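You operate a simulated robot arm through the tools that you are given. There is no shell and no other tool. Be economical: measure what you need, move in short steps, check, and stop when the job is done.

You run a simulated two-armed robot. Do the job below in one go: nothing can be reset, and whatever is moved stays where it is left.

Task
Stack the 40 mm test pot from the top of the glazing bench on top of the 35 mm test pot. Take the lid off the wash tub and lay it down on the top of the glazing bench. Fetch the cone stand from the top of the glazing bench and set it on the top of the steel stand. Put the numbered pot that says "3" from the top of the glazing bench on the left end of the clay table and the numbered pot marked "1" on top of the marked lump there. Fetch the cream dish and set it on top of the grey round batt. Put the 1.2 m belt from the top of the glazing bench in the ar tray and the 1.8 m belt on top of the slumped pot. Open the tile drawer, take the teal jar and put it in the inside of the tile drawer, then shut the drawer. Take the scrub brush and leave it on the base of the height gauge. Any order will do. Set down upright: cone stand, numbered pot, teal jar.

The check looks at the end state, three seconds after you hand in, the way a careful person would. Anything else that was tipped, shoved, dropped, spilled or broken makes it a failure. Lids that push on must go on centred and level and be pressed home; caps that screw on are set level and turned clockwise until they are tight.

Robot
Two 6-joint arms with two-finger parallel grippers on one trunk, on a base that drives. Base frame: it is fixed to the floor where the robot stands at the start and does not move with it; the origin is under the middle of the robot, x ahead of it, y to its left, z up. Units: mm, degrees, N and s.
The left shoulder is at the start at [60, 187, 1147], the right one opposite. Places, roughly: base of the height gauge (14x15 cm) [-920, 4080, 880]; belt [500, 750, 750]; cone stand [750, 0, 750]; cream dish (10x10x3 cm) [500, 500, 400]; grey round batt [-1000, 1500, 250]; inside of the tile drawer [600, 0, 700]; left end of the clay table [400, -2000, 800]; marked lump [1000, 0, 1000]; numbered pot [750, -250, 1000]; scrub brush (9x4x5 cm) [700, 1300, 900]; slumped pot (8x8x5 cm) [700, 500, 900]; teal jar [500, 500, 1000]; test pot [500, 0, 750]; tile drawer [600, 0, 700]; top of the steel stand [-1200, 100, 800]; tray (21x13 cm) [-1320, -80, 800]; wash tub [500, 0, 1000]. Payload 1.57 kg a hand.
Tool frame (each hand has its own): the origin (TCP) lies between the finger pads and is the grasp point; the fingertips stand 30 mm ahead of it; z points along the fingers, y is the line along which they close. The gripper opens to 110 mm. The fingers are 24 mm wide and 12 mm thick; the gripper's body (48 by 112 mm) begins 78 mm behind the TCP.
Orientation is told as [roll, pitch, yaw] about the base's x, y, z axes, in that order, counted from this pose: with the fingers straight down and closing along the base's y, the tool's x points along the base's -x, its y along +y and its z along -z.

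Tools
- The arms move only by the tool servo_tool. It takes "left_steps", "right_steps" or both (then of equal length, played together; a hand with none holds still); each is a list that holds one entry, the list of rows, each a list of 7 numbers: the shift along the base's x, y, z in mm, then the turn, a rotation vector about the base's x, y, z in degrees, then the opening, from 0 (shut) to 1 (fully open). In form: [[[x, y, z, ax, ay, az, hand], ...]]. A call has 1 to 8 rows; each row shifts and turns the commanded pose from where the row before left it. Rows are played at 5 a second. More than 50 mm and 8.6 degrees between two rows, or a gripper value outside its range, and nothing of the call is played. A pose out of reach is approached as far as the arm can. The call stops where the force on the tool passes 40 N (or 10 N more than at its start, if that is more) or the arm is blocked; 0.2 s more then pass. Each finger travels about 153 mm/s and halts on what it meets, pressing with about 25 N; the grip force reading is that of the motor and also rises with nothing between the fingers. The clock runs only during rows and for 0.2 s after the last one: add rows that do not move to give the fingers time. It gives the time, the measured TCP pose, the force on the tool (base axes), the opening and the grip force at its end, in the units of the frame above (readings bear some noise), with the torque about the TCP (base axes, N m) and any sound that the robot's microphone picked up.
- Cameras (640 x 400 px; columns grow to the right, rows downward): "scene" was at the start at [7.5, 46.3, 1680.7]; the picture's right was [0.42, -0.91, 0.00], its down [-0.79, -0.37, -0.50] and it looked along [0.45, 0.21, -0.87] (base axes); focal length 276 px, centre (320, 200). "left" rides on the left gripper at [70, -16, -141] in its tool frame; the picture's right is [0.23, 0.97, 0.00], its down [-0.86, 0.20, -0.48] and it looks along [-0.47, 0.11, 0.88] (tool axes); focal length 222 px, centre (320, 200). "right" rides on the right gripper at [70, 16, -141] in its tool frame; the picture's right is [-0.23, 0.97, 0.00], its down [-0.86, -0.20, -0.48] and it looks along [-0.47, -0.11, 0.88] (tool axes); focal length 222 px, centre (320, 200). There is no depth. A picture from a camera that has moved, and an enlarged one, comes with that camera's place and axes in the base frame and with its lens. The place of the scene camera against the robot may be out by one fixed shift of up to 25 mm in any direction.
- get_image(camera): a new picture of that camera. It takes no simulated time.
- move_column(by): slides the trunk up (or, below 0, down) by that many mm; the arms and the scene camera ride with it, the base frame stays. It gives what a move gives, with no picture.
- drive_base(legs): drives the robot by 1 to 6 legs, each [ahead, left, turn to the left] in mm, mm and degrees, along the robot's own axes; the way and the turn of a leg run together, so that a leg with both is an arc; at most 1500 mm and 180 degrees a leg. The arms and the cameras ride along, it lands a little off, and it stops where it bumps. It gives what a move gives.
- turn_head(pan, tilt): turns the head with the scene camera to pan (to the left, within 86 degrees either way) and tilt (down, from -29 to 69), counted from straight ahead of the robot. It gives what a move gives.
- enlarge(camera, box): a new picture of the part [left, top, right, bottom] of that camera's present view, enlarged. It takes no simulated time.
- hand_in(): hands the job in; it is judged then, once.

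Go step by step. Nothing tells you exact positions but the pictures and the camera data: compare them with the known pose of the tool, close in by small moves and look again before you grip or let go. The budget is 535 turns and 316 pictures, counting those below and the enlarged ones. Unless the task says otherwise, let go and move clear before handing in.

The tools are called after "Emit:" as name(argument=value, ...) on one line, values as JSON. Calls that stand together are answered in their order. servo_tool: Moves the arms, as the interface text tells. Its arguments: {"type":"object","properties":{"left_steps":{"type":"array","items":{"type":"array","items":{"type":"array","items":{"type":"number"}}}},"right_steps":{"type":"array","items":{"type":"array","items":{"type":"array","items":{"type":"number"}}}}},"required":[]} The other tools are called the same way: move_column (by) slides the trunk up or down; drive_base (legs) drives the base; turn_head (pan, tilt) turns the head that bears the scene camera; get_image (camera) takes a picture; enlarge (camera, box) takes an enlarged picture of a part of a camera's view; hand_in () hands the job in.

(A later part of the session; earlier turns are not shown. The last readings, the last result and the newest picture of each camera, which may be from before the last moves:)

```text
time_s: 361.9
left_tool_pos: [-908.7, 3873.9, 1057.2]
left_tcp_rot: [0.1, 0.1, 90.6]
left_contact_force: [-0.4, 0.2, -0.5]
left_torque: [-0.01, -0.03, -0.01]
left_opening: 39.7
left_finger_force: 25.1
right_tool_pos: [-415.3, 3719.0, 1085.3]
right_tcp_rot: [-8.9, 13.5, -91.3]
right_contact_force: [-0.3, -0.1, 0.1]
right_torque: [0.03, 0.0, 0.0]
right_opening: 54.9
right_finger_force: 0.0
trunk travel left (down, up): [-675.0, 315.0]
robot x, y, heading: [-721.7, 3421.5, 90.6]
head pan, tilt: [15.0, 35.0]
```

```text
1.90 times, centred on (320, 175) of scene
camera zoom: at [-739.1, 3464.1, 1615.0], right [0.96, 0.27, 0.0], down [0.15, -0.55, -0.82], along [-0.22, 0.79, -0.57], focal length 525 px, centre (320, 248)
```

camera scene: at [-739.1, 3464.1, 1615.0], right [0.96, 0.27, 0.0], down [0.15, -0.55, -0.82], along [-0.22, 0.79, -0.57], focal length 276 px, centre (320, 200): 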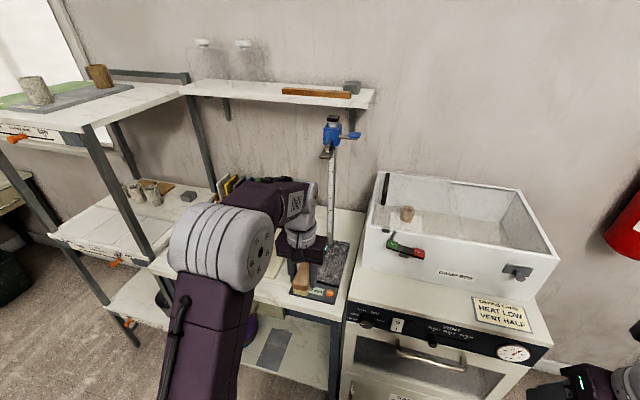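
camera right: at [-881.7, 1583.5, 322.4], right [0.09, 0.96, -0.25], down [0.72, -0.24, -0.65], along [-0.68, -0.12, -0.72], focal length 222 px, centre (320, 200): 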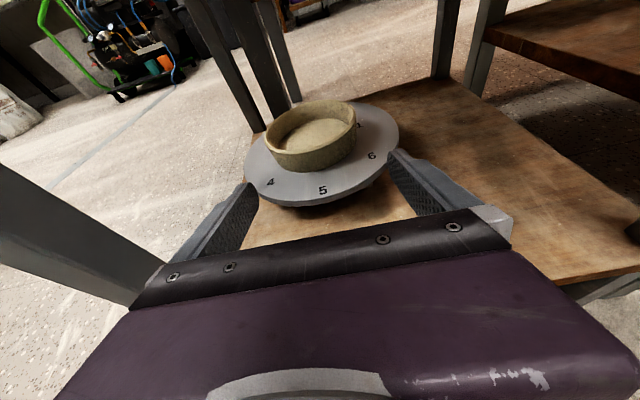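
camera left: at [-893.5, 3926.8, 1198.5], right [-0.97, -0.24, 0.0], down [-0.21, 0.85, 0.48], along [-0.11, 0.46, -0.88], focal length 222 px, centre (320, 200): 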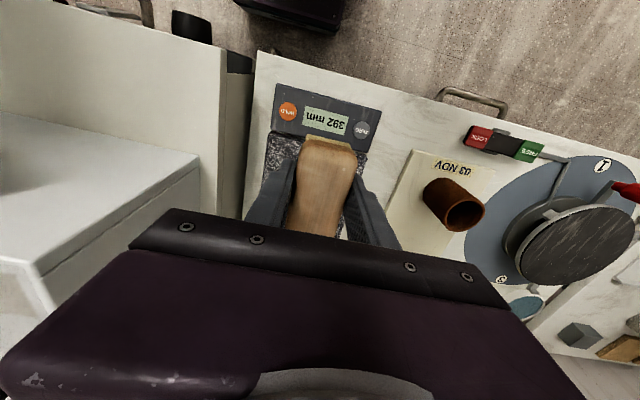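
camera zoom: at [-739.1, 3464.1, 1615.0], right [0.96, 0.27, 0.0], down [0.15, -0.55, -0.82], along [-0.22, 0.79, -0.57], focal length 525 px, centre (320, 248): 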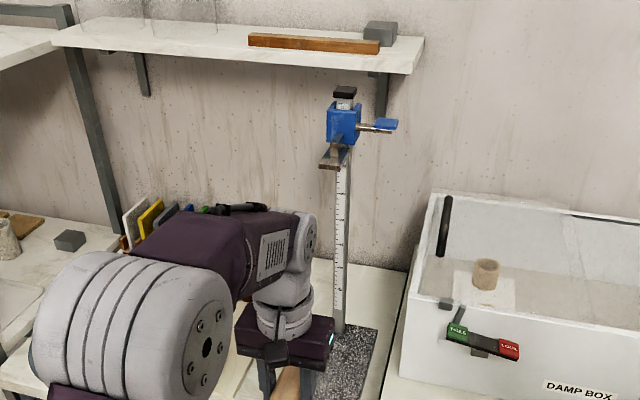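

The slider stays by friction (now 392). I'll place the brush further forward with its length across, clear of the jaw, and afterwards restore the slider.

Emit:
servo_tool(left_steps=[[[0, 0, 0, 0, 0, -8.4, 0.1], [0, 0, 0, 0, 0, -8.4, 0.1], [0, 0, 0, 0, 0, -8.4, 0.1], [0, 0, 0, 0, 0, -8.4, 0.1], [0, 0, 0, 0, 0, -8.4, 0.1], [0, 0, 0, 0, 0, -8.4, 0.1], [0, 0, 0, 0, 0, -8.4, 0.1], [0, 0, 0, 0, 0, -8.4, 0.1]]])

Emit:
servo_tool(left_steps=[[[0, 0, 0, 0, 0, -8.4, 0.1], [0, 0, 0, 0, 0, -8.4, 0.1], [0, 0, 0, 0, 0, -4, 0.1], [0, 0, 0, 0, 0, 0, 0.1]]])

Emit:
drive_base(legs=[[95, 0, 0]])

Emit:
servo_tool(left_steps=[[[0, 30, 0, 0, 0, 0, 0.1], [0, 25, -20, 0, 0, 0, 0.1]]])

Emit:
get_image(camera="left")

Emit:
enlarge(camera="scene", box=[240, 80, 400, 280])

```text
time_s: 363.7
left_tool_pos: [-908.7, 3874.1, 1056.7]
left_tcp_rot: [0.1, 0.1, 23.0]
left_contact_force: [-0.2, -0.2, -0.4]
left_torque: [0.0, 0.04, 0.0]
left_opening: 39.5
left_finger_force: 25.0
right_tool_pos: [-416.3, 3718.9, 1085.7]
right_tcp_rot: [-8.9, 13.7, -91.4]
right_contact_force: [0.5, 0.9, 0.1]
right_torque: [0.0, -0.02, 0.01]
right_opening: 55.0
right_finger_force: 0.0
trunk travel left (down, up): [-675.0, 315.0]
robot x, y, heading: [-720.8, 3419.7, 90.4]
head pan, tilt: [15.0, 35.0]
```

```text
time_s: 364.7
left_tool_pos: [-909.1, 3873.0, 1057.5]
left_tcp_rot: [0.1, 0.2, 2.4]
left_contact_force: [0.4, 0.1, -1.4]
left_torque: [-0.01, 0.0, 0.0]
left_opening: 39.7
left_finger_force: 25.0
right_tool_pos: [-415.6, 3718.7, 1085.1]
right_tcp_rot: [-8.8, 13.5, -91.3]
right_contact_force: [0.4, 0.6, 0.6]
right_torque: [0.0, 0.02, 0.02]
right_opening: 55.1
right_finger_force: 0.1
trunk travel left (down, up): [-675.0, 315.0]
robot x, y, heading: [-724.8, 3416.4, 90.5]
head pan, tilt: [15.0, 35.0]
```

```text
time_s: 365.9
left_tool_pos: [-909.5, 3968.4, 1058.1]
left_tcp_rot: [0.1, 0.0, 2.4]
left_contact_force: [-0.9, 0.3, -1.2]
left_torque: [0.0, 0.02, -0.01]
left_opening: 39.6
left_finger_force: 24.7
right_tool_pos: [-415.9, 3812.7, 1086.4]
right_tcp_rot: [-8.9, 13.7, -91.5]
right_contact_force: [-0.1, -0.3, 0.4]
right_torque: [-0.03, 0.03, -0.01]
right_opening: 55.1
right_finger_force: 0.1
trunk travel left (down, up): [-675.0, 315.0]
robot x, y, heading: [-726.3, 3511.5, 90.5]
head pan, tilt: [15.0, 35.0]
```

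```text
time_s: 366.5
left_tool_pos: [-911.2, 4025.6, 1036.7]
left_tcp_rot: [0.0, 0.1, 2.4]
left_contact_force: [0.3, 0.1, -0.1]
left_torque: [-0.04, 0.04, 0.0]
left_opening: 39.6
left_finger_force: 24.8
right_tool_pos: [-415.2, 3814.9, 1084.9]
right_tcp_rot: [-8.8, 13.4, -91.5]
right_contact_force: [0.5, 0.9, -0.2]
right_torque: [0.0, 0.02, 0.02]
right_opening: 54.7
right_finger_force: 0.1
trunk travel left (down, up): [-675.0, 315.0]
robot x, y, heading: [-723.5, 3517.1, 90.5]
head pan, tilt: [15.0, 35.0]
```

```text
105 pictures are left
camera left: at [-979.0, 4006.5, 1178.3], right [-0.27, 0.96, 0.0], down [0.85, 0.24, 0.48], along [0.46, 0.13, -0.88], focal length 222 px, centre (320, 200)
```

left: 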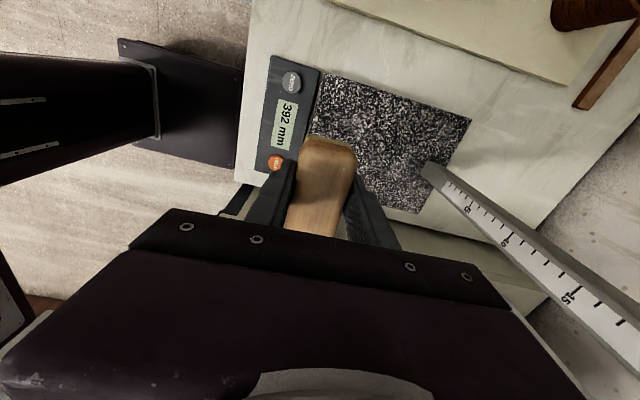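

```text
2.00 times, centred on (320, 180) of scene
camera zoom: at [-740.1, 3560.4, 1615.0], right [0.96, 0.27, 0.0], down [0.15, -0.55, -0.82], along [-0.22, 0.79, -0.58], focal length 551 px, centre (320, 240)
```

zoom: 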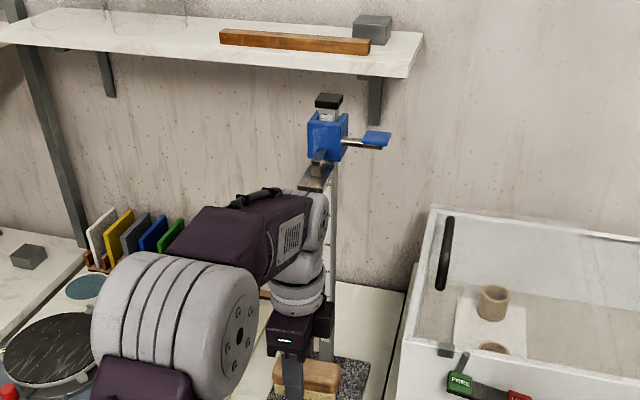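

Emit:
servo_tool(left_steps=[[[0, 8, -20, 0, 0, 0, 0.1], [0, 0, -40, 0, 0, 0, 0.1], [0, 0, -35, 0, 0, 0, 0.1]]])

Emit:
get_image(camera="left")

```text
time_s: 367.3
left_tool_pos: [-908.9, 4032.3, 942.6]
left_tcp_rot: [0.1, 0.1, 2.4]
left_contact_force: [-0.6, 0.3, -1.0]
left_torque: [-0.02, 0.0, 0.01]
left_opening: 39.6
left_finger_force: 25.1
right_tool_pos: [-416.2, 3813.8, 1085.5]
right_tcp_rot: [-8.9, 13.4, -91.5]
right_contact_force: [-0.3, -0.2, -0.6]
right_torque: [-0.03, 0.0, 0.0]
right_opening: 55.2
right_finger_force: 0.0
trunk travel left (down, up): [-675.0, 315.0]
robot x, y, heading: [-723.3, 3516.0, 90.3]
head pan, tilt: [15.0, 35.0]
```

```text
103 pictures are left
camera left: at [-978.1, 4012.7, 1083.6], right [-0.27, 0.96, 0.0], down [0.85, 0.23, 0.48], along [0.46, 0.13, -0.88], focal length 222 px, centre (320, 200)
```

left: 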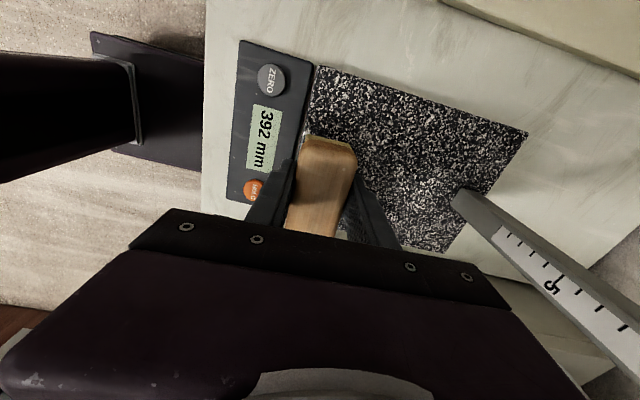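

Emit:
servo_tool(left_steps=[[[0, 12, 0, 0, 0, 0, 0.1], [0, 0, -10, 0, 0, 0, 0.1], [0, 0, -4, 0, 0, 0, 0.1], [0, 0, -3, 0, 0, 0, 0.1], [0, 0, -3, 0, 0, 0, 0.1], [0, 0, 0, 0, 0, 0, 0.1]]])

Emit:
get_image(camera="left")

```text
time_s: 368.7
left_tool_pos: [-908.4, 4043.6, 921.3]
left_tcp_rot: [0.0, 0.1, 2.4]
left_contact_force: [0.2, -0.5, -0.8]
left_torque: [0.0, 0.01, 0.0]
left_opening: 39.6
left_finger_force: 24.7
right_tool_pos: [-416.0, 3813.7, 1085.0]
right_tcp_rot: [-8.8, 13.5, -91.5]
right_contact_force: [0.0, -0.6, -0.2]
right_torque: [-0.02, 0.02, -0.01]
right_opening: 54.7
right_finger_force: 0.1
trunk travel left (down, up): [-675.0, 315.0]
robot x, y, heading: [-725.7, 3516.1, 90.4]
head pan, tilt: [15.0, 35.0]
```

```text
102 pictures are left
camera left: at [-977.5, 4024.8, 1063.7], right [-0.27, 0.96, 0.0], down [0.85, 0.23, 0.48], along [0.46, 0.13, -0.88], focal length 222 px, centre (320, 200)
```

left: 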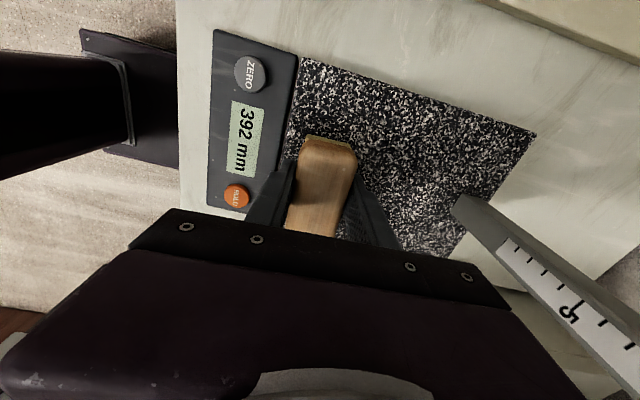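

Now lower in small steps to contact.

Emit:
servo_tool(left_steps=[[[0, 0, -4, 0, 0, 0, 0.1], [0, 0, -4, 0, 0, 0, 0.1], [0, 0, -4, 0, 0, 0, 0.1], [0, 0, -4, 0, 0, 0, 0.1], [0, 0, 0, 0, 0, 0, 0.1]]])

```text
time_s: 369.9
left_tool_pos: [-907.5, 4041.8, 910.5]
left_tcp_rot: [0.6, 0.2, 2.4]
left_contact_force: [-2.6, 5.6, 40.8]
left_torque: [-0.79, -0.26, 0.0]
left_opening: 39.7
left_finger_force: 25.0
right_tool_pos: [-415.2, 3810.1, 1087.0]
right_tcp_rot: [-8.9, 13.7, -91.5]
right_contact_force: [0.0, 0.4, -0.3]
right_torque: [0.0, -0.01, -0.03]
right_opening: 55.0
right_finger_force: 0.0
trunk travel left (down, up): [-675.0, 315.0]
robot x, y, heading: [-725.4, 3511.1, 90.4]
head pan, tilt: [15.0, 35.0]
```

Emit:
servo_tool(left_steps=[[[0, 0, 4, 0, 0, 0, 0.1], [0, 0, 1, 0, 0, 0, 0.45], [0, 0, 0, 0, 0, 0, 0.55], [0, 0, 0, 0, 0, 0, 0.55], [0, 0, 35, 0, 0, 0, 0.55], [0, -10, 35, 0, 0, 0, 0.55], [0, -45, 0, 0, 0, 0, 0.55], [0, -45, 0, 0, 0, 0, 0.55]]])

Emit:
get_image(camera="left")

Emit:
enlarge(camera="scene", box=[250, 80, 410, 280])

```text
time_s: 371.7
left_tool_pos: [-908.1, 3942.1, 982.2]
left_tcp_rot: [0.2, 0.1, 2.4]
left_contact_force: [-0.3, 0.0, -0.3]
left_torque: [0.02, 0.01, -0.01]
left_opening: 60.7
left_finger_force: 0.2
right_tool_pos: [-415.0, 3810.8, 1085.5]
right_tcp_rot: [-8.9, 13.7, -91.5]
right_contact_force: [0.3, 0.9, 0.1]
right_torque: [0.04, 0.0, -0.01]
right_opening: 55.1
right_finger_force: 0.1
trunk travel left (down, up): [-675.0, 315.0]
robot x, y, heading: [-720.1, 3513.4, 90.5]
head pan, tilt: [15.0, 35.0]
```

```text
101 pictures are left
camera left: at [-977.1, 3922.5, 1123.3], right [-0.27, 0.96, 0.0], down [0.85, 0.23, 0.48], along [0.46, 0.13, -0.88], focal length 222 px, centre (320, 200)
```

left: 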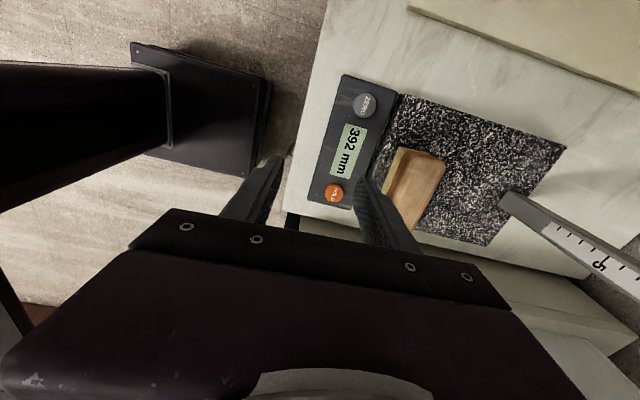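

```text
2.00 times, centred on (330, 180) of scene
camera zoom: at [-739.6, 3555.0, 1615.0], right [0.96, 0.27, 0.0], down [0.15, -0.55, -0.82], along [-0.22, 0.79, -0.57], focal length 551 px, centre (300, 240)
```

zoom: 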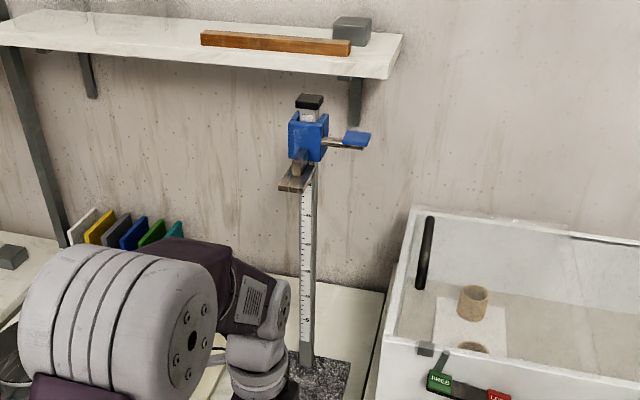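

Brush is placed. Now raise the trunk to reach the gauge's slider and set it back to 370 mm.

Emit:
move_column(by=310)

Emit:
servo_tool(left_steps=[[[0, 0, 45, 0, 0, 0, 0.0], [0, 0, 40, 0, 0, 0, 0.0], [0, 0, 0, 0, 0, 0, 0.0]]])

Emit:
get_image(camera="left")

Emit:
turn_head(pan=10, tilt=55)

Emit:
get_image(camera="scene")

```text
time_s: 374.8
left_tool_pos: [-908.0, 3943.2, 1291.5]
left_tcp_rot: [0.2, 0.1, 2.4]
left_contact_force: [0.1, 0.3, -0.5]
left_torque: [0.0, -0.05, -0.01]
left_opening: 60.4
left_finger_force: 0.0
right_tool_pos: [-415.4, 3813.5, 1395.0]
right_tcp_rot: [-8.9, 13.7, -91.5]
right_contact_force: [-0.6, -0.5, 0.8]
right_torque: [0.03, 0.0, 0.0]
right_opening: 55.0
right_finger_force: 0.1
trunk travel left (down, up): [-985.0, 5.0]
robot x, y, heading: [-728.3, 3513.8, 90.3]
head pan, tilt: [15.0, 35.0]
```

```text
time_s: 375.6
left_tool_pos: [-906.5, 3946.3, 1377.6]
left_tcp_rot: [0.1, 0.1, 2.4]
left_contact_force: [-0.1, 0.7, 0.1]
left_torque: [-0.04, -0.02, -0.01]
left_opening: 0.0
left_finger_force: 21.4
right_tool_pos: [-415.6, 3812.5, 1395.2]
right_tcp_rot: [-9.0, 13.6, -91.6]
right_contact_force: [0.7, 0.2, -0.2]
right_torque: [-0.01, 0.04, -0.04]
right_opening: 55.0
right_finger_force: 0.0
trunk travel left (down, up): [-985.0, 5.0]
robot x, y, heading: [-725.3, 3515.1, 90.5]
head pan, tilt: [15.0, 35.0]
```

```text
99 pictures are left
camera left: at [-975.6, 3926.7, 1518.3], right [-0.27, 0.96, 0.0], down [0.85, 0.23, 0.48], along [0.46, 0.13, -0.88], focal length 222 px, centre (320, 200)
```

left: 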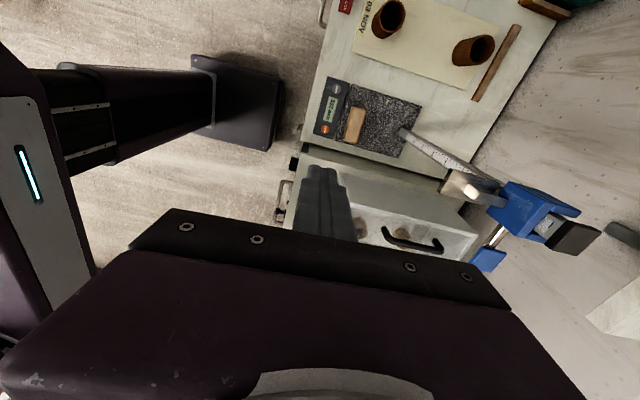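

```text
time_s: 376.4
left_tool_pos: [-907.1, 3945.9, 1376.5]
left_tcp_rot: [0.0, 0.2, 2.4]
left_contact_force: [-0.7, -0.1, 0.3]
left_torque: [0.0, -0.02, 0.02]
left_opening: 0.0
left_finger_force: 20.8
right_tool_pos: [-415.2, 3813.1, 1395.6]
right_tcp_rot: [-8.9, 13.5, -91.5]
right_contact_force: [-1.1, -0.4, 0.2]
right_torque: [0.01, 0.0, -0.01]
right_opening: 55.0
right_finger_force: 0.0
trunk travel left (down, up): [-985.0, 5.0]
robot x, y, heading: [-721.2, 3515.8, 90.4]
head pan, tilt: [10.0, 55.0]
```

```text
98 pictures are left
camera scene: at [-729.6, 3544.2, 1896.8], right [0.98, 0.18, 0.0], down [0.15, -0.81, -0.57], along [-0.1, 0.56, -0.82], focal length 276 px, centre (320, 200)
```

scene: 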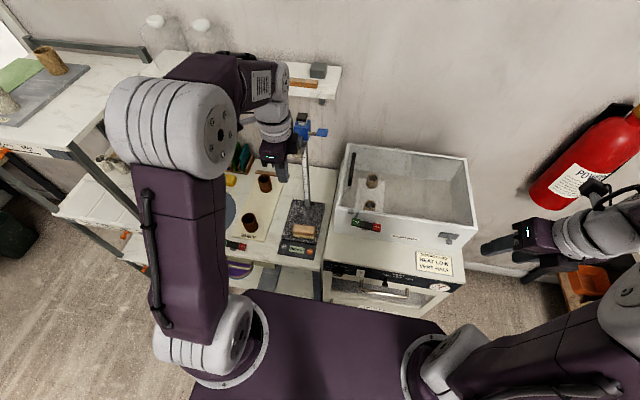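

Emit:
enlarge(camera="left", box=[420, 150, 620, 290])

Emit:
enlarge(camera="left", box=[300, 60, 440, 170])

```text
2.86 times, centred on (520, 220) of left
camera zoom: at [-975.6, 3926.6, 1518.0], right [-0.27, 0.96, 0.0], down [0.85, 0.23, 0.48], along [0.46, 0.13, -0.88], focal length 635 px, centre (-251, 143)
```

zoom: 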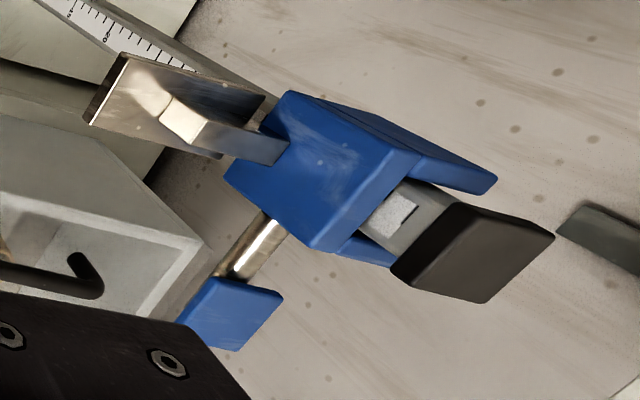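

```text
3.64 times, centred on (370, 115) of left
camera zoom: at [-975.6, 3926.6, 1518.0], right [-0.27, 0.96, 0.0], down [0.85, 0.23, 0.48], along [0.46, 0.13, -0.88], focal length 808 px, centre (138, 509)
```

zoom: 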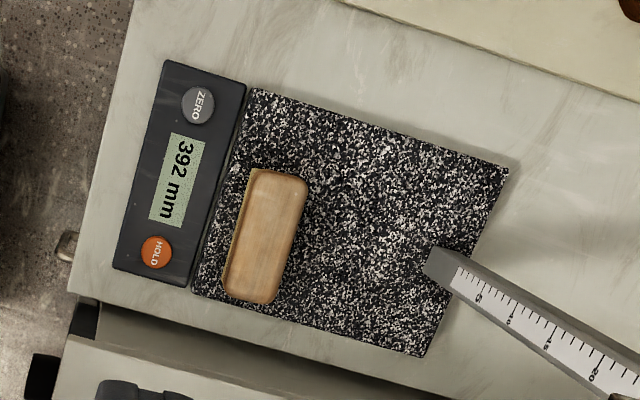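

Emit:
drive_base(legs=[[50, 0, 0]])

Emit:
servo_tool(left_steps=[[[-2, 40, 0, 0, 0, 0, 0.0], [-2, 40, 0, 0, 0, 0, 0.0], [-1, 30, -20, 0, 0, 0, 0.0], [0, 0, -15, 0, 0, 0, 0.0]]])

Emit:
get_image(camera="left")

Emit:
enlarge(camera="scene", box=[240, 60, 360, 180])

```text
time_s: 377.3
left_tool_pos: [-906.7, 3982.3, 1381.4]
left_tcp_rot: [0.7, 0.1, 2.5]
left_contact_force: [0.1, -2.0, 0.4]
left_torque: [0.14, -0.05, 0.01]
left_opening: 0.2
left_finger_force: 21.3
right_tool_pos: [-416.1, 3847.2, 1397.9]
right_tcp_rot: [-9.0, 14.1, -91.5]
right_contact_force: [0.0, 0.1, 0.1]
right_torque: [0.09, -0.03, -0.03]
right_opening: 55.0
right_finger_force: 0.0
trunk travel left (down, up): [-985.0, 5.0]
robot x, y, heading: [-722.4, 3564.6, 90.1]
head pan, tilt: [10.0, 55.0]
```

```text
time_s: 378.3
left_tool_pos: [-912.6, 4106.7, 1340.9]
left_tcp_rot: [-0.1, 0.1, 2.3]
left_contact_force: [-0.2, -0.3, 0.0]
left_torque: [-0.02, 0.02, -0.01]
left_opening: 0.3
left_finger_force: 21.5
right_tool_pos: [-415.2, 3865.2, 1394.7]
right_tcp_rot: [-8.8, 13.5, -91.5]
right_contact_force: [0.3, 0.0, -0.6]
right_torque: [-0.01, -0.02, 0.03]
right_opening: 54.7
right_finger_force: 0.0
trunk travel left (down, up): [-985.0, 5.0]
robot x, y, heading: [-722.0, 3562.2, 90.5]
head pan, tilt: [10.0, 55.0]
```

```text
95 pictures are left
camera left: at [-981.6, 4088.0, 1482.1], right [-0.27, 0.96, 0.0], down [0.85, 0.24, 0.48], along [0.46, 0.13, -0.88], focal length 222 px, centre (320, 200)
```

left: 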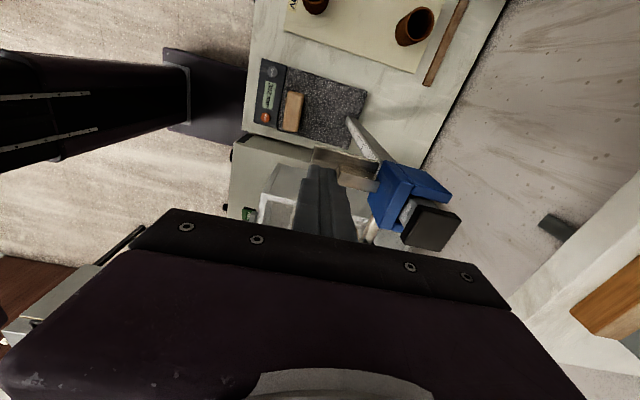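

```text
3.33 times, centred on (300, 120) of scene
camera zoom: at [-729.7, 3595.7, 1896.7], right [0.98, 0.18, 0.0], down [0.15, -0.81, -0.57], along [-0.1, 0.56, -0.82], focal length 918 px, centre (387, 467)
```

zoom: 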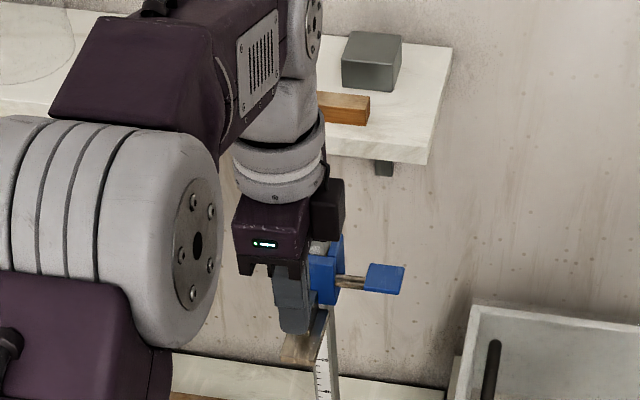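

Emit:
servo_tool(left_steps=[[[0, 0, -18, 0, 0, 0, 0.0], [0, 0, -4, 0, 0, 0, 0.0], [0, 0, -4, 0, 0, 0, 0.0], [0, 0, -4, 0, 0, 0, 0.0], [0, 0, -4, 0, 0, 0, 0.0], [0, 0, 0, 0, 0, 0, 0.0]]])

Emit:
enlarge(camera="left", box=[240, 50, 440, 250])

```text
time_s: 379.7
left_tool_pos: [-911.6, 4104.1, 1307.6]
left_tcp_rot: [0.2, 0.0, 2.4]
left_contact_force: [0.2, 0.3, 0.0]
left_torque: [-0.01, -0.03, 0.0]
left_opening: 0.1
left_finger_force: 21.5
right_tool_pos: [-415.9, 3860.9, 1396.1]
right_tcp_rot: [-8.9, 13.5, -91.5]
right_contact_force: [0.3, -0.4, 0.8]
right_torque: [0.04, 0.03, 0.02]
right_opening: 54.7
right_finger_force: 0.0
trunk travel left (down, up): [-985.0, 5.0]
robot x, y, heading: [-724.1, 3563.9, 90.6]
head pan, tilt: [10.0, 55.0]
```

```text
2.00 times, centred on (340, 150) of left
camera zoom: at [-981.2, 4085.2, 1449.0], right [-0.27, 0.96, 0.0], down [0.85, 0.23, 0.48], along [0.46, 0.13, -0.88], focal length 444 px, centre (280, 300)
```

zoom: 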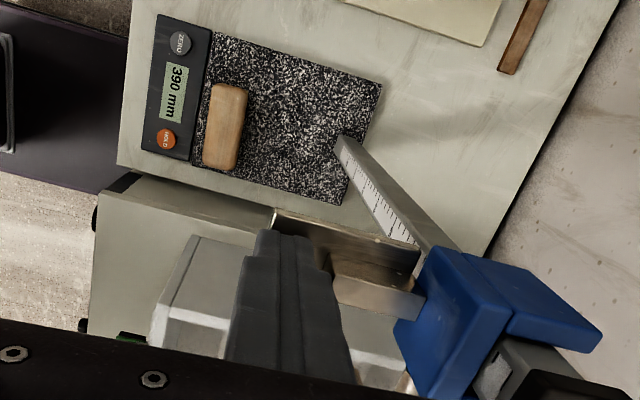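

Emit:
servo_tool(left_steps=[[[0, 0, -5, 0, 0, 0, 0.0], [0, 0, -5, 0, 0, 0, 0.0], [0, 0, -5, 0, 0, 0, 0.0], [0, 0, -4, 0, 0, 0, 0.0], [0, 0, 0, 0, 0, 0, 0.0]]])

Emit:
enlarge(camera="left", box=[280, 40, 380, 140])

```text
time_s: 380.9
left_tool_pos: [-912.6, 4104.0, 1288.3]
left_tcp_rot: [0.0, 0.1, 2.4]
left_contact_force: [-0.3, -0.1, 0.4]
left_torque: [0.0, -0.03, -0.01]
left_opening: 0.2
left_finger_force: 20.8
right_tool_pos: [-414.8, 3860.3, 1395.5]
right_tcp_rot: [-9.0, 13.5, -91.5]
right_contact_force: [0.3, -0.4, 0.4]
right_torque: [-0.01, -0.01, 0.01]
right_opening: 55.0
right_finger_force: 0.0
trunk travel left (down, up): [-985.0, 5.0]
robot x, y, heading: [-725.5, 3563.9, 90.3]
head pan, tilt: [10.0, 55.0]
```

```text
4.00 times, centred on (330, 90) of left
camera zoom: at [-980.5, 4084.6, 1429.8], right [-0.27, 0.96, 0.0], down [0.85, 0.23, 0.48], along [0.46, 0.13, -0.88], focal length 888 px, centre (280, 640)
```

zoom: 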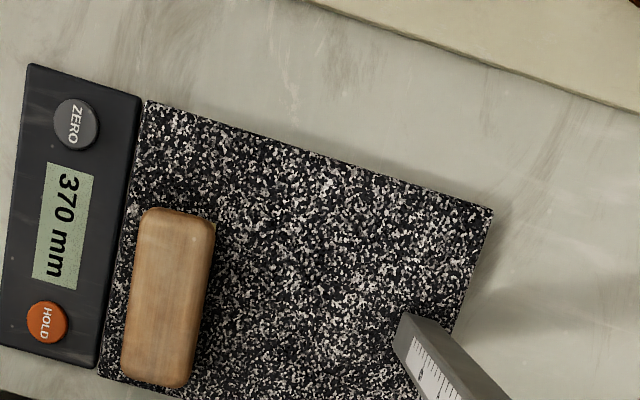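

The gauge reads 370 mm again. Retreat upward and back, then go for the 1.2 m belt.

Emit:
servo_tool(left_steps=[[[0, 0, 30, 0, 0, 0, 0.0], [0, 0, 40, 0, 0, 0, 0.0], [0, -45, 0, 0, 0, 0, 0.2], [0, -45, 0, 0, 0, 0, 0.4], [0, -45, 0, 0, 0, 0, 0.4], [0, -30, 0, 0, 0, 0, 0.4]]])

Emit:
drive_base(legs=[[-300, 0, 0]])

Emit:
turn_head(pan=15, tilt=25)

Emit:
get_image(camera="scene")

Emit:
enlarge(camera="scene", box=[240, 100, 400, 260])

```text
time_s: 382.3
left_tool_pos: [-913.0, 3936.0, 1360.0]
left_tcp_rot: [0.1, 0.0, 2.4]
left_contact_force: [0.4, 0.4, -0.9]
left_torque: [0.0, 0.0, 0.0]
left_opening: 44.2
left_finger_force: 0.1
right_tool_pos: [-416.5, 3861.0, 1395.5]
right_tcp_rot: [-8.9, 13.6, -91.6]
right_contact_force: [0.9, -0.6, -0.1]
right_torque: [0.0, -0.01, 0.02]
right_opening: 54.8
right_finger_force: 0.1
trunk travel left (down, up): [-985.0, 5.0]
robot x, y, heading: [-723.1, 3563.3, 90.0]
head pan, tilt: [10.0, 55.0]
```

```text
time_s: 384.3
left_tool_pos: [-909.2, 3644.9, 1358.5]
left_tcp_rot: [0.0, 0.2, 2.1]
left_contact_force: [-0.3, 0.2, 0.5]
left_torque: [-0.02, 0.01, 0.0]
left_opening: 44.2
left_finger_force: 0.1
right_tool_pos: [-412.9, 3564.4, 1394.7]
right_tcp_rot: [-8.9, 13.4, -91.8]
right_contact_force: [-0.2, -0.3, 0.1]
right_torque: [-0.06, -0.04, -0.06]
right_opening: 55.1
right_finger_force: 0.0
trunk travel left (down, up): [-985.0, 5.0]
robot x, y, heading: [-724.1, 3265.8, 90.2]
head pan, tilt: [10.0, 55.0]
```

```text
time_s: 385.3
left_tool_pos: [-909.6, 3639.4, 1359.1]
left_tcp_rot: [0.1, 0.1, 2.1]
left_contact_force: [-0.1, -0.9, 0.0]
left_torque: [0.01, 0.0, 0.0]
left_opening: 43.9
left_finger_force: 0.2
right_tool_pos: [-413.8, 3560.5, 1395.7]
right_tcp_rot: [-8.9, 13.6, -91.8]
right_contact_force: [0.4, 0.2, 1.1]
right_torque: [-0.01, -0.03, 0.01]
right_opening: 55.4
right_finger_force: 0.1
trunk travel left (down, up): [-985.0, 5.0]
robot x, y, heading: [-721.8, 3266.4, 89.8]
head pan, tilt: [15.0, 25.0]
```

```text
91 pictures are left
camera scene: at [-739.6, 3310.2, 1940.7], right [0.97, 0.26, 0.0], down [0.11, -0.41, -0.91], along [-0.24, 0.87, -0.42], focal length 276 px, centre (320, 200)
```

scene: 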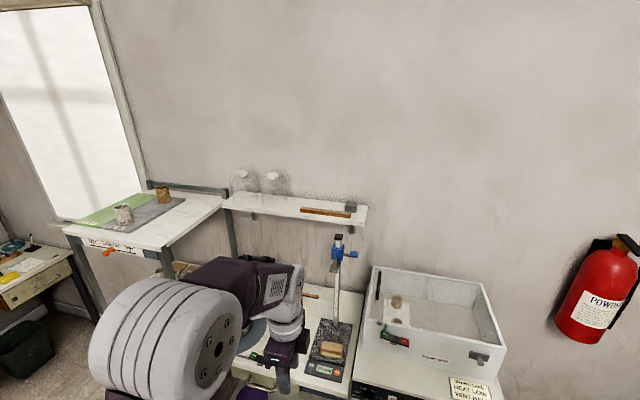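

```text
2.50 times, centred on (320, 180) of scene
camera zoom: at [-739.6, 3310.2, 1940.7], right [0.97, 0.26, 0.0], down [0.11, -0.41, -0.91], along [-0.24, 0.87, -0.42], focal length 689 px, centre (320, 250)
```

zoom: 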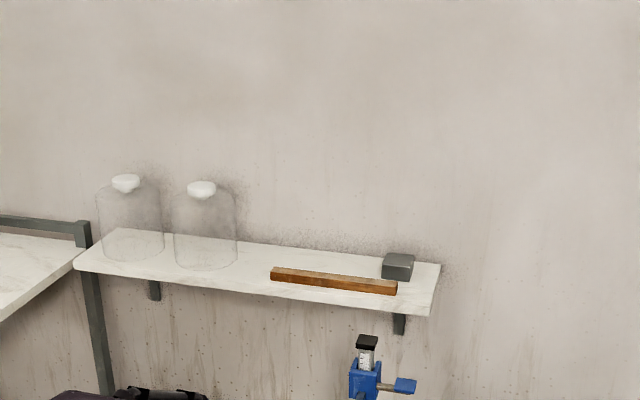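

Scene is as before. Drive back to the bench's left end for the 1.2 m belt.

Emit:
move_column(by=-300)

Emit:
drive_base(legs=[[0, 0, -180], [700, 1200, 0], [700, 0, 0]])

Emit:
turn_head(pan=0, tilt=45)

Emit:
get_image(camera="scene")

```text
time_s: 388.3
left_tool_pos: [-910.0, 3641.2, 1059.9]
left_tcp_rot: [0.0, 0.1, 2.1]
left_contact_force: [0.3, -0.6, 0.0]
left_torque: [-0.02, 0.01, -0.02]
left_opening: 44.4
left_finger_force: 0.1
right_tool_pos: [-412.2, 3560.5, 1095.2]
right_tcp_rot: [-8.8, 13.6, -91.8]
right_contact_force: [0.0, 0.5, -0.1]
right_torque: [-0.05, 0.03, -0.02]
right_opening: 54.7
right_finger_force: 0.1
trunk travel left (down, up): [-685.0, 305.0]
robot x, y, heading: [-722.1, 3267.6, 89.9]
head pan, tilt: [15.0, 25.0]
```

```text
time_s: 406.1
left_tool_pos: [605.3, 1434.1, 1059.8]
left_tcp_rot: [0.1, 0.1, -179.8]
left_contact_force: [-1.1, -0.5, -0.1]
left_torque: [-0.01, 0.0, -0.02]
left_opening: 44.2
left_finger_force: 0.1
right_tool_pos: [111.4, 1530.1, 1096.2]
right_tcp_rot: [-9.0, 13.5, 86.4]
right_contact_force: [0.4, -0.8, 0.5]
right_torque: [-0.02, -0.01, 0.01]
right_opening: 54.9
right_finger_force: 0.1
trunk travel left (down, up): [-685.0, 305.0]
robot x, y, heading: [425.9, 1816.0, -91.3]
head pan, tilt: [15.0, 25.0]
```

```text
time_s: 406.9
left_tool_pos: [605.8, 1433.5, 1060.2]
left_tcp_rot: [0.1, 0.0, -179.8]
left_contact_force: [0.1, 0.3, -0.3]
left_torque: [0.01, 0.05, -0.02]
left_opening: 44.1
left_finger_force: 0.1
right_tool_pos: [111.2, 1528.0, 1095.7]
right_tcp_rot: [-8.9, 13.5, 86.4]
right_contact_force: [-0.2, -0.3, 0.0]
right_torque: [0.02, 0.01, 0.0]
right_opening: 55.0
right_finger_force: 0.0
trunk travel left (down, up): [-685.0, 305.0]
robot x, y, heading: [431.4, 1815.4, -91.7]
head pan, tilt: [0.0, 45.0]
```

```text
89 pictures are left
camera scene: at [436.8, 1812.1, 1610.2], right [-1.0, 0.03, 0.0], down [0.02, 0.71, -0.71], along [-0.02, -0.71, -0.71], focal length 276 px, centre (320, 200)
```

scene: 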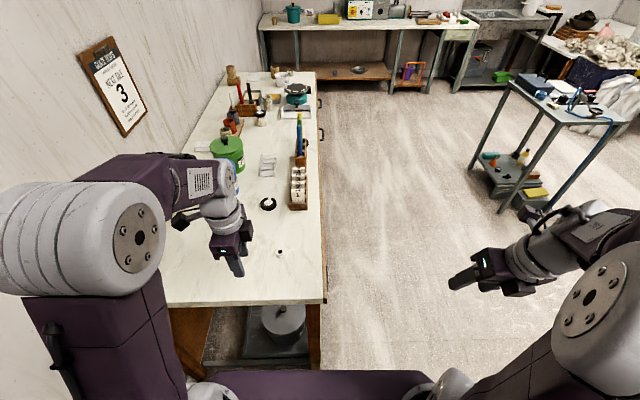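

The belt is better reached from the front; drive round.

Emit:
drive_base(legs=[[0, -550, 0], [930, 0, 0], [0, 0, 91.7], [150, 0, 0]])

Emit:
get_image(camera="left")

Emit:
get_image(camera="scene")

```text
time_s: 419.5
left_tool_pos: [372.8, 1086.7, 1060.4]
left_tcp_rot: [0.1, 0.2, -88.0]
left_contact_force: [0.1, 0.0, 0.0]
left_torque: [0.01, -0.01, 0.0]
left_opening: 43.8
left_finger_force: 0.1
right_tool_pos: [294.0, 591.3, 1096.3]
right_tcp_rot: [-8.8, 13.6, 178.1]
right_contact_force: [0.4, 0.0, -1.0]
right_torque: [0.01, 0.01, 0.01]
right_opening: 55.1
right_finger_force: 0.1
trunk travel left (down, up): [-685.0, 305.0]
robot x, y, heading: [-2.0, 903.2, -0.1]
head pan, tilt: [0.0, 45.0]
```

```text
88 pictures are left
camera left: at [354.6, 1156.9, 1201.7], right [0.97, 0.26, 0.0], down [0.23, -0.85, 0.48], along [0.13, -0.46, -0.88], focal length 222 px, centre (320, 200)
```

left: 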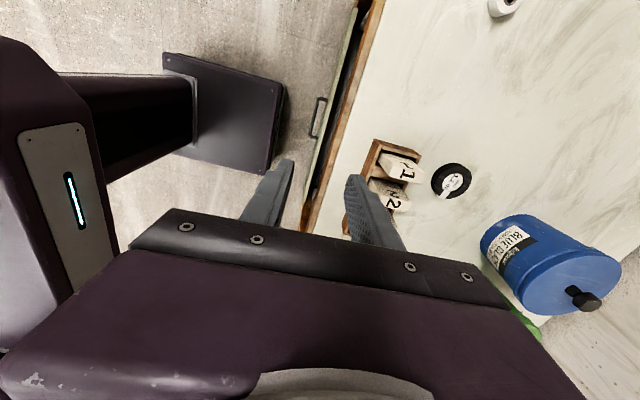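

```text
87 pictures are left
camera scene: at [24.7, 919.7, 1610.2], right [0.0, -1.0, 0.0], down [-0.71, 0.0, -0.71], along [0.71, 0.0, -0.71], focal length 276 px, centre (320, 200)
```

scene: 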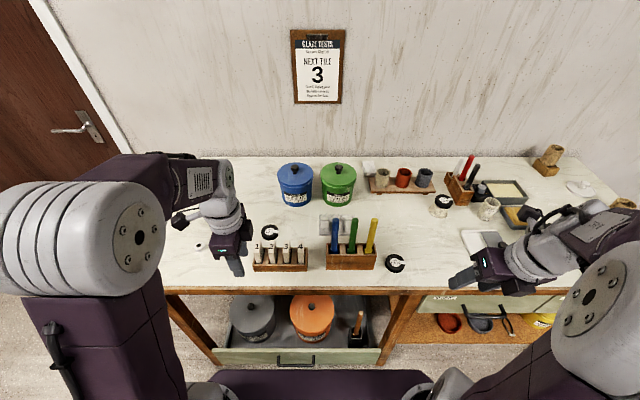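

Emit:
drive_base(legs=[[80, 0, 0]])

Emit:
servo_tool(left_steps=[[[45, -3, 0, 0, 0, 0, 0.75], [45, -4, 0, 0, 0, 0, 0.75], [45, -4, 0, 0, 0, 0, 0.75], [10, 0, -40, 0, 0, 0, 0.75], [0, 0, -35, 0, 0, 0, 0.75]]])

Emit:
get_image(camera="left")

```text
time_s: 420.5
left_tool_pos: [453.4, 1087.2, 1060.0]
left_tcp_rot: [0.1, 0.1, -88.0]
left_contact_force: [-0.3, -0.5, 0.2]
left_torque: [0.01, -0.02, 0.05]
left_opening: 44.0
left_finger_force: 0.1
right_tool_pos: [373.1, 590.9, 1096.5]
right_tcp_rot: [-8.8, 13.6, 178.1]
right_contact_force: [0.2, -0.4, 0.4]
right_torque: [-0.03, -0.02, 0.01]
right_opening: 54.6
right_finger_force: 0.1
trunk travel left (down, up): [-685.0, 305.0]
robot x, y, heading: [78.7, 903.3, -0.1]
head pan, tilt: [0.0, 45.0]
```

```text
time_s: 421.7
left_tool_pos: [601.8, 1077.4, 986.3]
left_tcp_rot: [0.0, 0.0, -88.0]
left_contact_force: [0.2, 0.0, 0.4]
left_torque: [0.01, 0.01, 0.02]
left_opening: 82.2
left_finger_force: 0.1
right_tool_pos: [375.0, 591.1, 1095.5]
right_tcp_rot: [-8.9, 13.5, 178.2]
right_contact_force: [0.3, 0.1, -0.5]
right_torque: [0.0, -0.01, 0.0]
right_opening: 55.1
right_finger_force: 0.1
trunk travel left (down, up): [-685.0, 305.0]
robot x, y, heading: [75.9, 901.5, 0.0]
head pan, tilt: [0.0, 45.0]
```

```text
86 pictures are left
camera left: at [582.1, 1146.4, 1126.7], right [0.97, 0.26, 0.0], down [0.23, -0.85, 0.48], along [0.13, -0.46, -0.88], focal length 222 px, centre (320, 200)
```

left: 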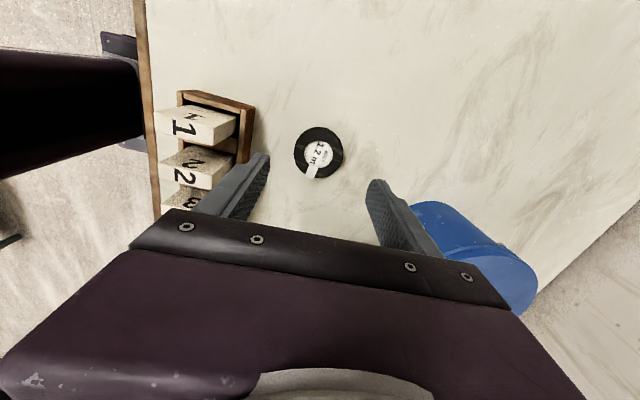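

Emit:
servo_tool(left_steps=[[[0, -3, -45, 0, 0, 0, 0.68], [0, 0, -40, 0, 0, 0, 0.68], [0, 0, -10, 0, 0, 0, 0.68], [0, 0, 0, 0, 0, 0, 0.3], [0, 0, 0, 0, 0, 0, 0.3], [0, 0, 0, 0, 0, 0, 0.3]]])

Emit:
servo_tool(left_steps=[[[0, 0, 45, 0, 0, 0, 0.3], [0, 0, 45, 0, 0, 0, 0.3], [0, 0, 45, 0, 0, 0, 0.3], [0, 0, 40, 0, 0, 0, 0.3], [-45, 0, 0, 0, 0, 0, 0.3], [-45, 0, 0, 0, 0, 0, 0.3], [-45, 0, 0, 0, 0, 0, 0.3]]])

Emit:
get_image(camera="left")

```text
time_s: 423.1
left_tool_pos: [600.4, 1073.0, 890.0]
left_tcp_rot: [0.1, 0.1, -87.9]
left_contact_force: [-0.8, -0.4, 0.4]
left_torque: [0.02, 0.02, 0.0]
left_opening: 56.2
left_finger_force: 25.9
right_tool_pos: [374.2, 590.2, 1096.2]
right_tcp_rot: [-8.9, 13.5, 178.1]
right_contact_force: [-0.2, 0.6, 0.1]
right_torque: [0.03, 0.04, 0.03]
right_opening: 55.1
right_finger_force: 0.0
trunk travel left (down, up): [-685.0, 305.0]
robot x, y, heading: [76.8, 903.6, -0.1]
head pan, tilt: [0.0, 45.0]
```

```text
time_s: 424.7
left_tool_pos: [463.1, 1074.2, 1065.0]
left_tcp_rot: [0.2, 0.1, -88.0]
left_contact_force: [-0.8, -0.3, -1.0]
left_torque: [0.02, -0.04, 0.02]
left_opening: 56.3
left_finger_force: 25.2
right_tool_pos: [372.7, 591.7, 1095.7]
right_tcp_rot: [-8.9, 13.6, 178.1]
right_contact_force: [-0.7, 0.8, 0.5]
right_torque: [-0.02, 0.0, 0.05]
right_opening: 54.9
right_finger_force: 0.0
trunk travel left (down, up): [-685.0, 305.0]
robot x, y, heading: [81.2, 906.3, 0.0]
head pan, tilt: [0.0, 45.0]
```

```text
85 pictures are left
camera left: at [444.0, 1143.8, 1206.1], right [0.97, 0.26, 0.0], down [0.23, -0.85, 0.48], along [0.13, -0.46, -0.88], focal length 222 px, centre (320, 200)
```

left: 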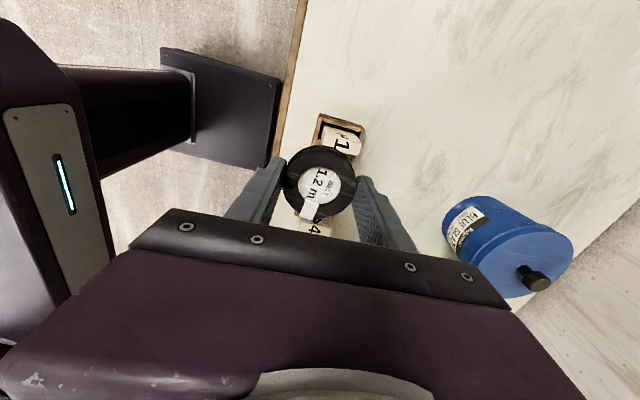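

Belt 1.2 m in hand. Drive round to the steel stand's far side near the tray.

Emit:
drive_base(legs=[[-380, 0, 0], [0, -1450, 0], [0, -150, 0], [0, 0, 90], [0, 800, 0]])

Emit:
turn_head(pan=15, tilt=50)

Emit:
get_image(camera="scene")

Emit:
get_image(camera="left")

```text
time_s: 442.7
left_tool_pos: [-1271.0, -336.0, 1064.3]
left_tcp_rot: [0.1, 0.1, 2.3]
left_contact_force: [0.4, 0.4, -1.3]
left_torque: [0.02, 0.01, -0.01]
left_opening: 56.3
left_finger_force: 25.0
right_tool_pos: [-789.1, -425.9, 1095.9]
right_tcp_rot: [-8.9, 13.5, -91.6]
right_contact_force: [-0.7, -0.2, 0.0]
right_torque: [-0.01, 0.01, -0.04]
right_opening: 55.0
right_finger_force: 0.0
trunk travel left (down, up): [-685.0, 305.0]
robot x, y, heading: [-1099.1, -721.7, 90.4]
head pan, tilt: [0.0, 45.0]
```

```text
time_s: 443.5
left_tool_pos: [-1271.4, -337.4, 1064.1]
left_tcp_rot: [0.1, 0.1, 2.3]
left_contact_force: [0.3, -0.2, -0.1]
left_torque: [-0.03, 0.03, 0.0]
left_opening: 56.1
left_finger_force: 24.9
right_tool_pos: [-789.3, -425.2, 1095.6]
right_tcp_rot: [-9.0, 13.4, -91.6]
right_contact_force: [0.0, -0.5, 0.3]
right_torque: [0.03, 0.05, -0.02]
right_opening: 55.0
right_finger_force: 0.0
trunk travel left (down, up): [-685.0, 305.0]
robot x, y, heading: [-1097.9, -725.7, 90.3]
head pan, tilt: [15.0, 50.0]
```

```text
84 pictures are left
camera scene: at [-1110.6, -690.8, 1603.3], right [0.96, 0.26, 0.0], down [0.2, -0.74, -0.64], along [-0.17, 0.62, -0.77], focal length 276 px, centre (320, 200)
```

scene: 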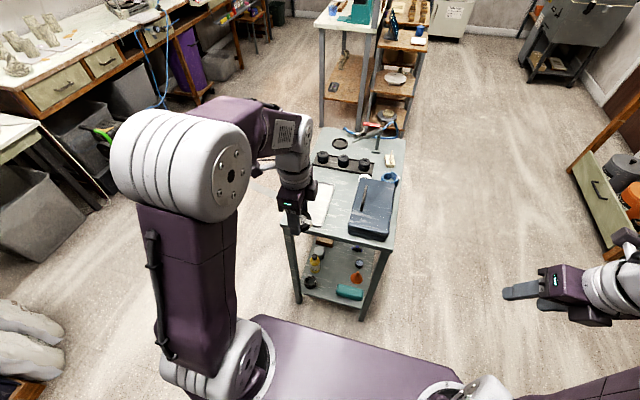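

```text
83 pictures are left
camera left: at [-1340.9, -356.1, 1205.5], right [-0.27, 0.96, 0.0], down [0.85, 0.23, 0.48], along [0.46, 0.13, -0.88], focal length 222 px, centre (320, 200)
```

left: 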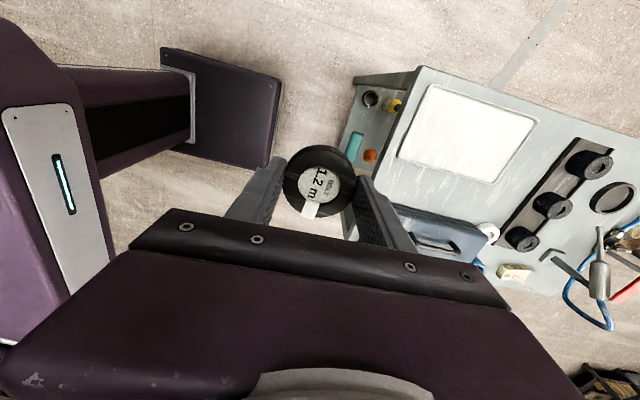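

Emit:
drive_base(legs=[[135, 20, 0]])

Emit:
servo_tool(left_steps=[[[-10, 42, 0, 0, 0, 0, 0.3], [-12, 42, 0, 0, 0, 0, 0.3], [-12, 41, -20, 0, 0, 0, 0.3], [0, 0, -45, 0, 0, 0, 0.3], [0, 0, -45, 0, 0, 0, 0.3]]])

Emit:
get_image(camera="left")

Emit:
enlarge(camera="scene", box=[230, 120, 430, 260])

```text
time_s: 444.8
left_tool_pos: [-1292.4, -205.6, 1064.3]
left_tcp_rot: [0.1, 0.1, 2.3]
left_contact_force: [-0.1, -0.6, -0.6]
left_torque: [0.02, -0.01, 0.01]
left_opening: 56.1
left_finger_force: 25.1
right_tool_pos: [-809.2, -292.9, 1095.1]
right_tcp_rot: [-8.9, 13.6, -91.5]
right_contact_force: [-0.1, 0.4, 0.7]
right_torque: [-0.02, 0.02, -0.06]
right_opening: 54.9
right_finger_force: 0.1
trunk travel left (down, up): [-685.0, 305.0]
robot x, y, heading: [-1118.4, -591.1, 90.4]
head pan, tilt: [15.0, 50.0]
```

```text
time_s: 446.0
left_tool_pos: [-1327.1, -79.6, 953.4]
left_tcp_rot: [0.0, 0.1, 2.3]
left_contact_force: [0.8, 0.3, -1.0]
left_torque: [-0.02, 0.02, 0.01]
left_opening: 55.9
left_finger_force: 24.7
right_tool_pos: [-810.2, -292.0, 1095.9]
right_tcp_rot: [-8.8, 13.5, -91.6]
right_contact_force: [-0.2, 0.2, -0.3]
right_torque: [0.0, 0.04, 0.0]
right_opening: 54.8
right_finger_force: 0.1
trunk travel left (down, up): [-685.0, 305.0]
robot x, y, heading: [-1113.8, -592.8, 90.4]
head pan, tilt: [15.0, 50.0]
```

```text
82 pictures are left
camera left: at [-1396.5, -98.1, 1094.7], right [-0.27, 0.96, 0.0], down [0.85, 0.23, 0.48], along [0.46, 0.13, -0.88], focal length 222 px, centre (320, 200)
```

left: 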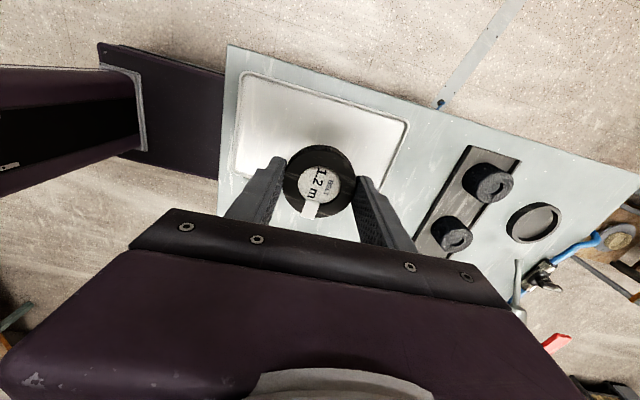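

```text
2.86 times, centred on (330, 190) of scene
camera zoom: at [-1131.6, -556.4, 1603.3], right [0.96, 0.26, 0.0], down [0.2, -0.74, -0.64], along [-0.17, 0.62, -0.77], focal length 787 px, centre (291, 229)
```

zoom: 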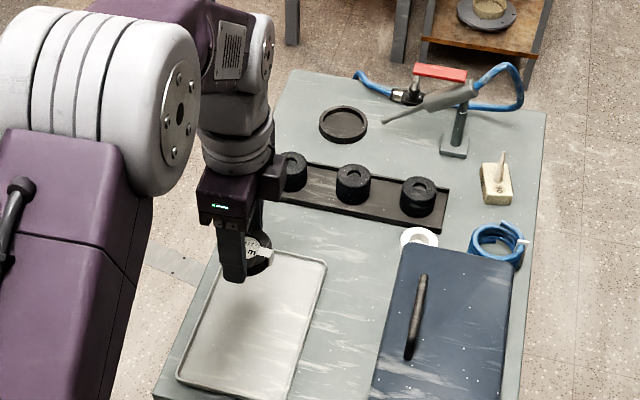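

Emit:
servo_tool(left_steps=[[[0, -3, -45, 0, 0, 0, 0.3], [0, 0, -45, 0, 0, 0, 0.3], [0, 0, -12, 0, 0, 0, 0.3]]])

Emit:
get_image(camera="left")

```text
time_s: 446.8
left_tool_pos: [-1328.2, -82.8, 852.7]
left_tcp_rot: [0.0, 0.1, 2.2]
left_contact_force: [0.5, 0.0, -0.4]
left_torque: [0.01, 0.0, 0.04]
left_opening: 55.8
left_finger_force: 25.2
right_tool_pos: [-809.5, -293.0, 1095.5]
right_tcp_rot: [-8.9, 13.7, -91.6]
right_contact_force: [0.1, -0.1, 0.4]
right_torque: [0.02, 0.0, -0.01]
right_opening: 55.0
right_finger_force: 0.1
trunk travel left (down, up): [-685.0, 305.0]
robot x, y, heading: [-1121.2, -588.7, 90.5]
head pan, tilt: [15.0, 50.0]
```

```text
80 pictures are left
camera left: at [-1396.0, -102.5, 994.2], right [-0.27, 0.96, 0.0], down [0.85, 0.23, 0.48], along [0.46, 0.13, -0.88], focal length 222 px, centre (320, 200)
```

left: 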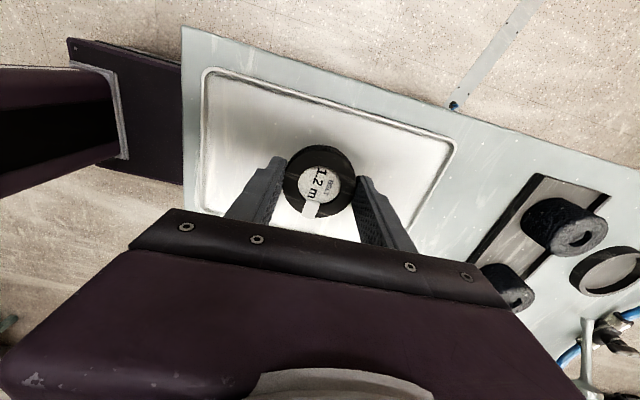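

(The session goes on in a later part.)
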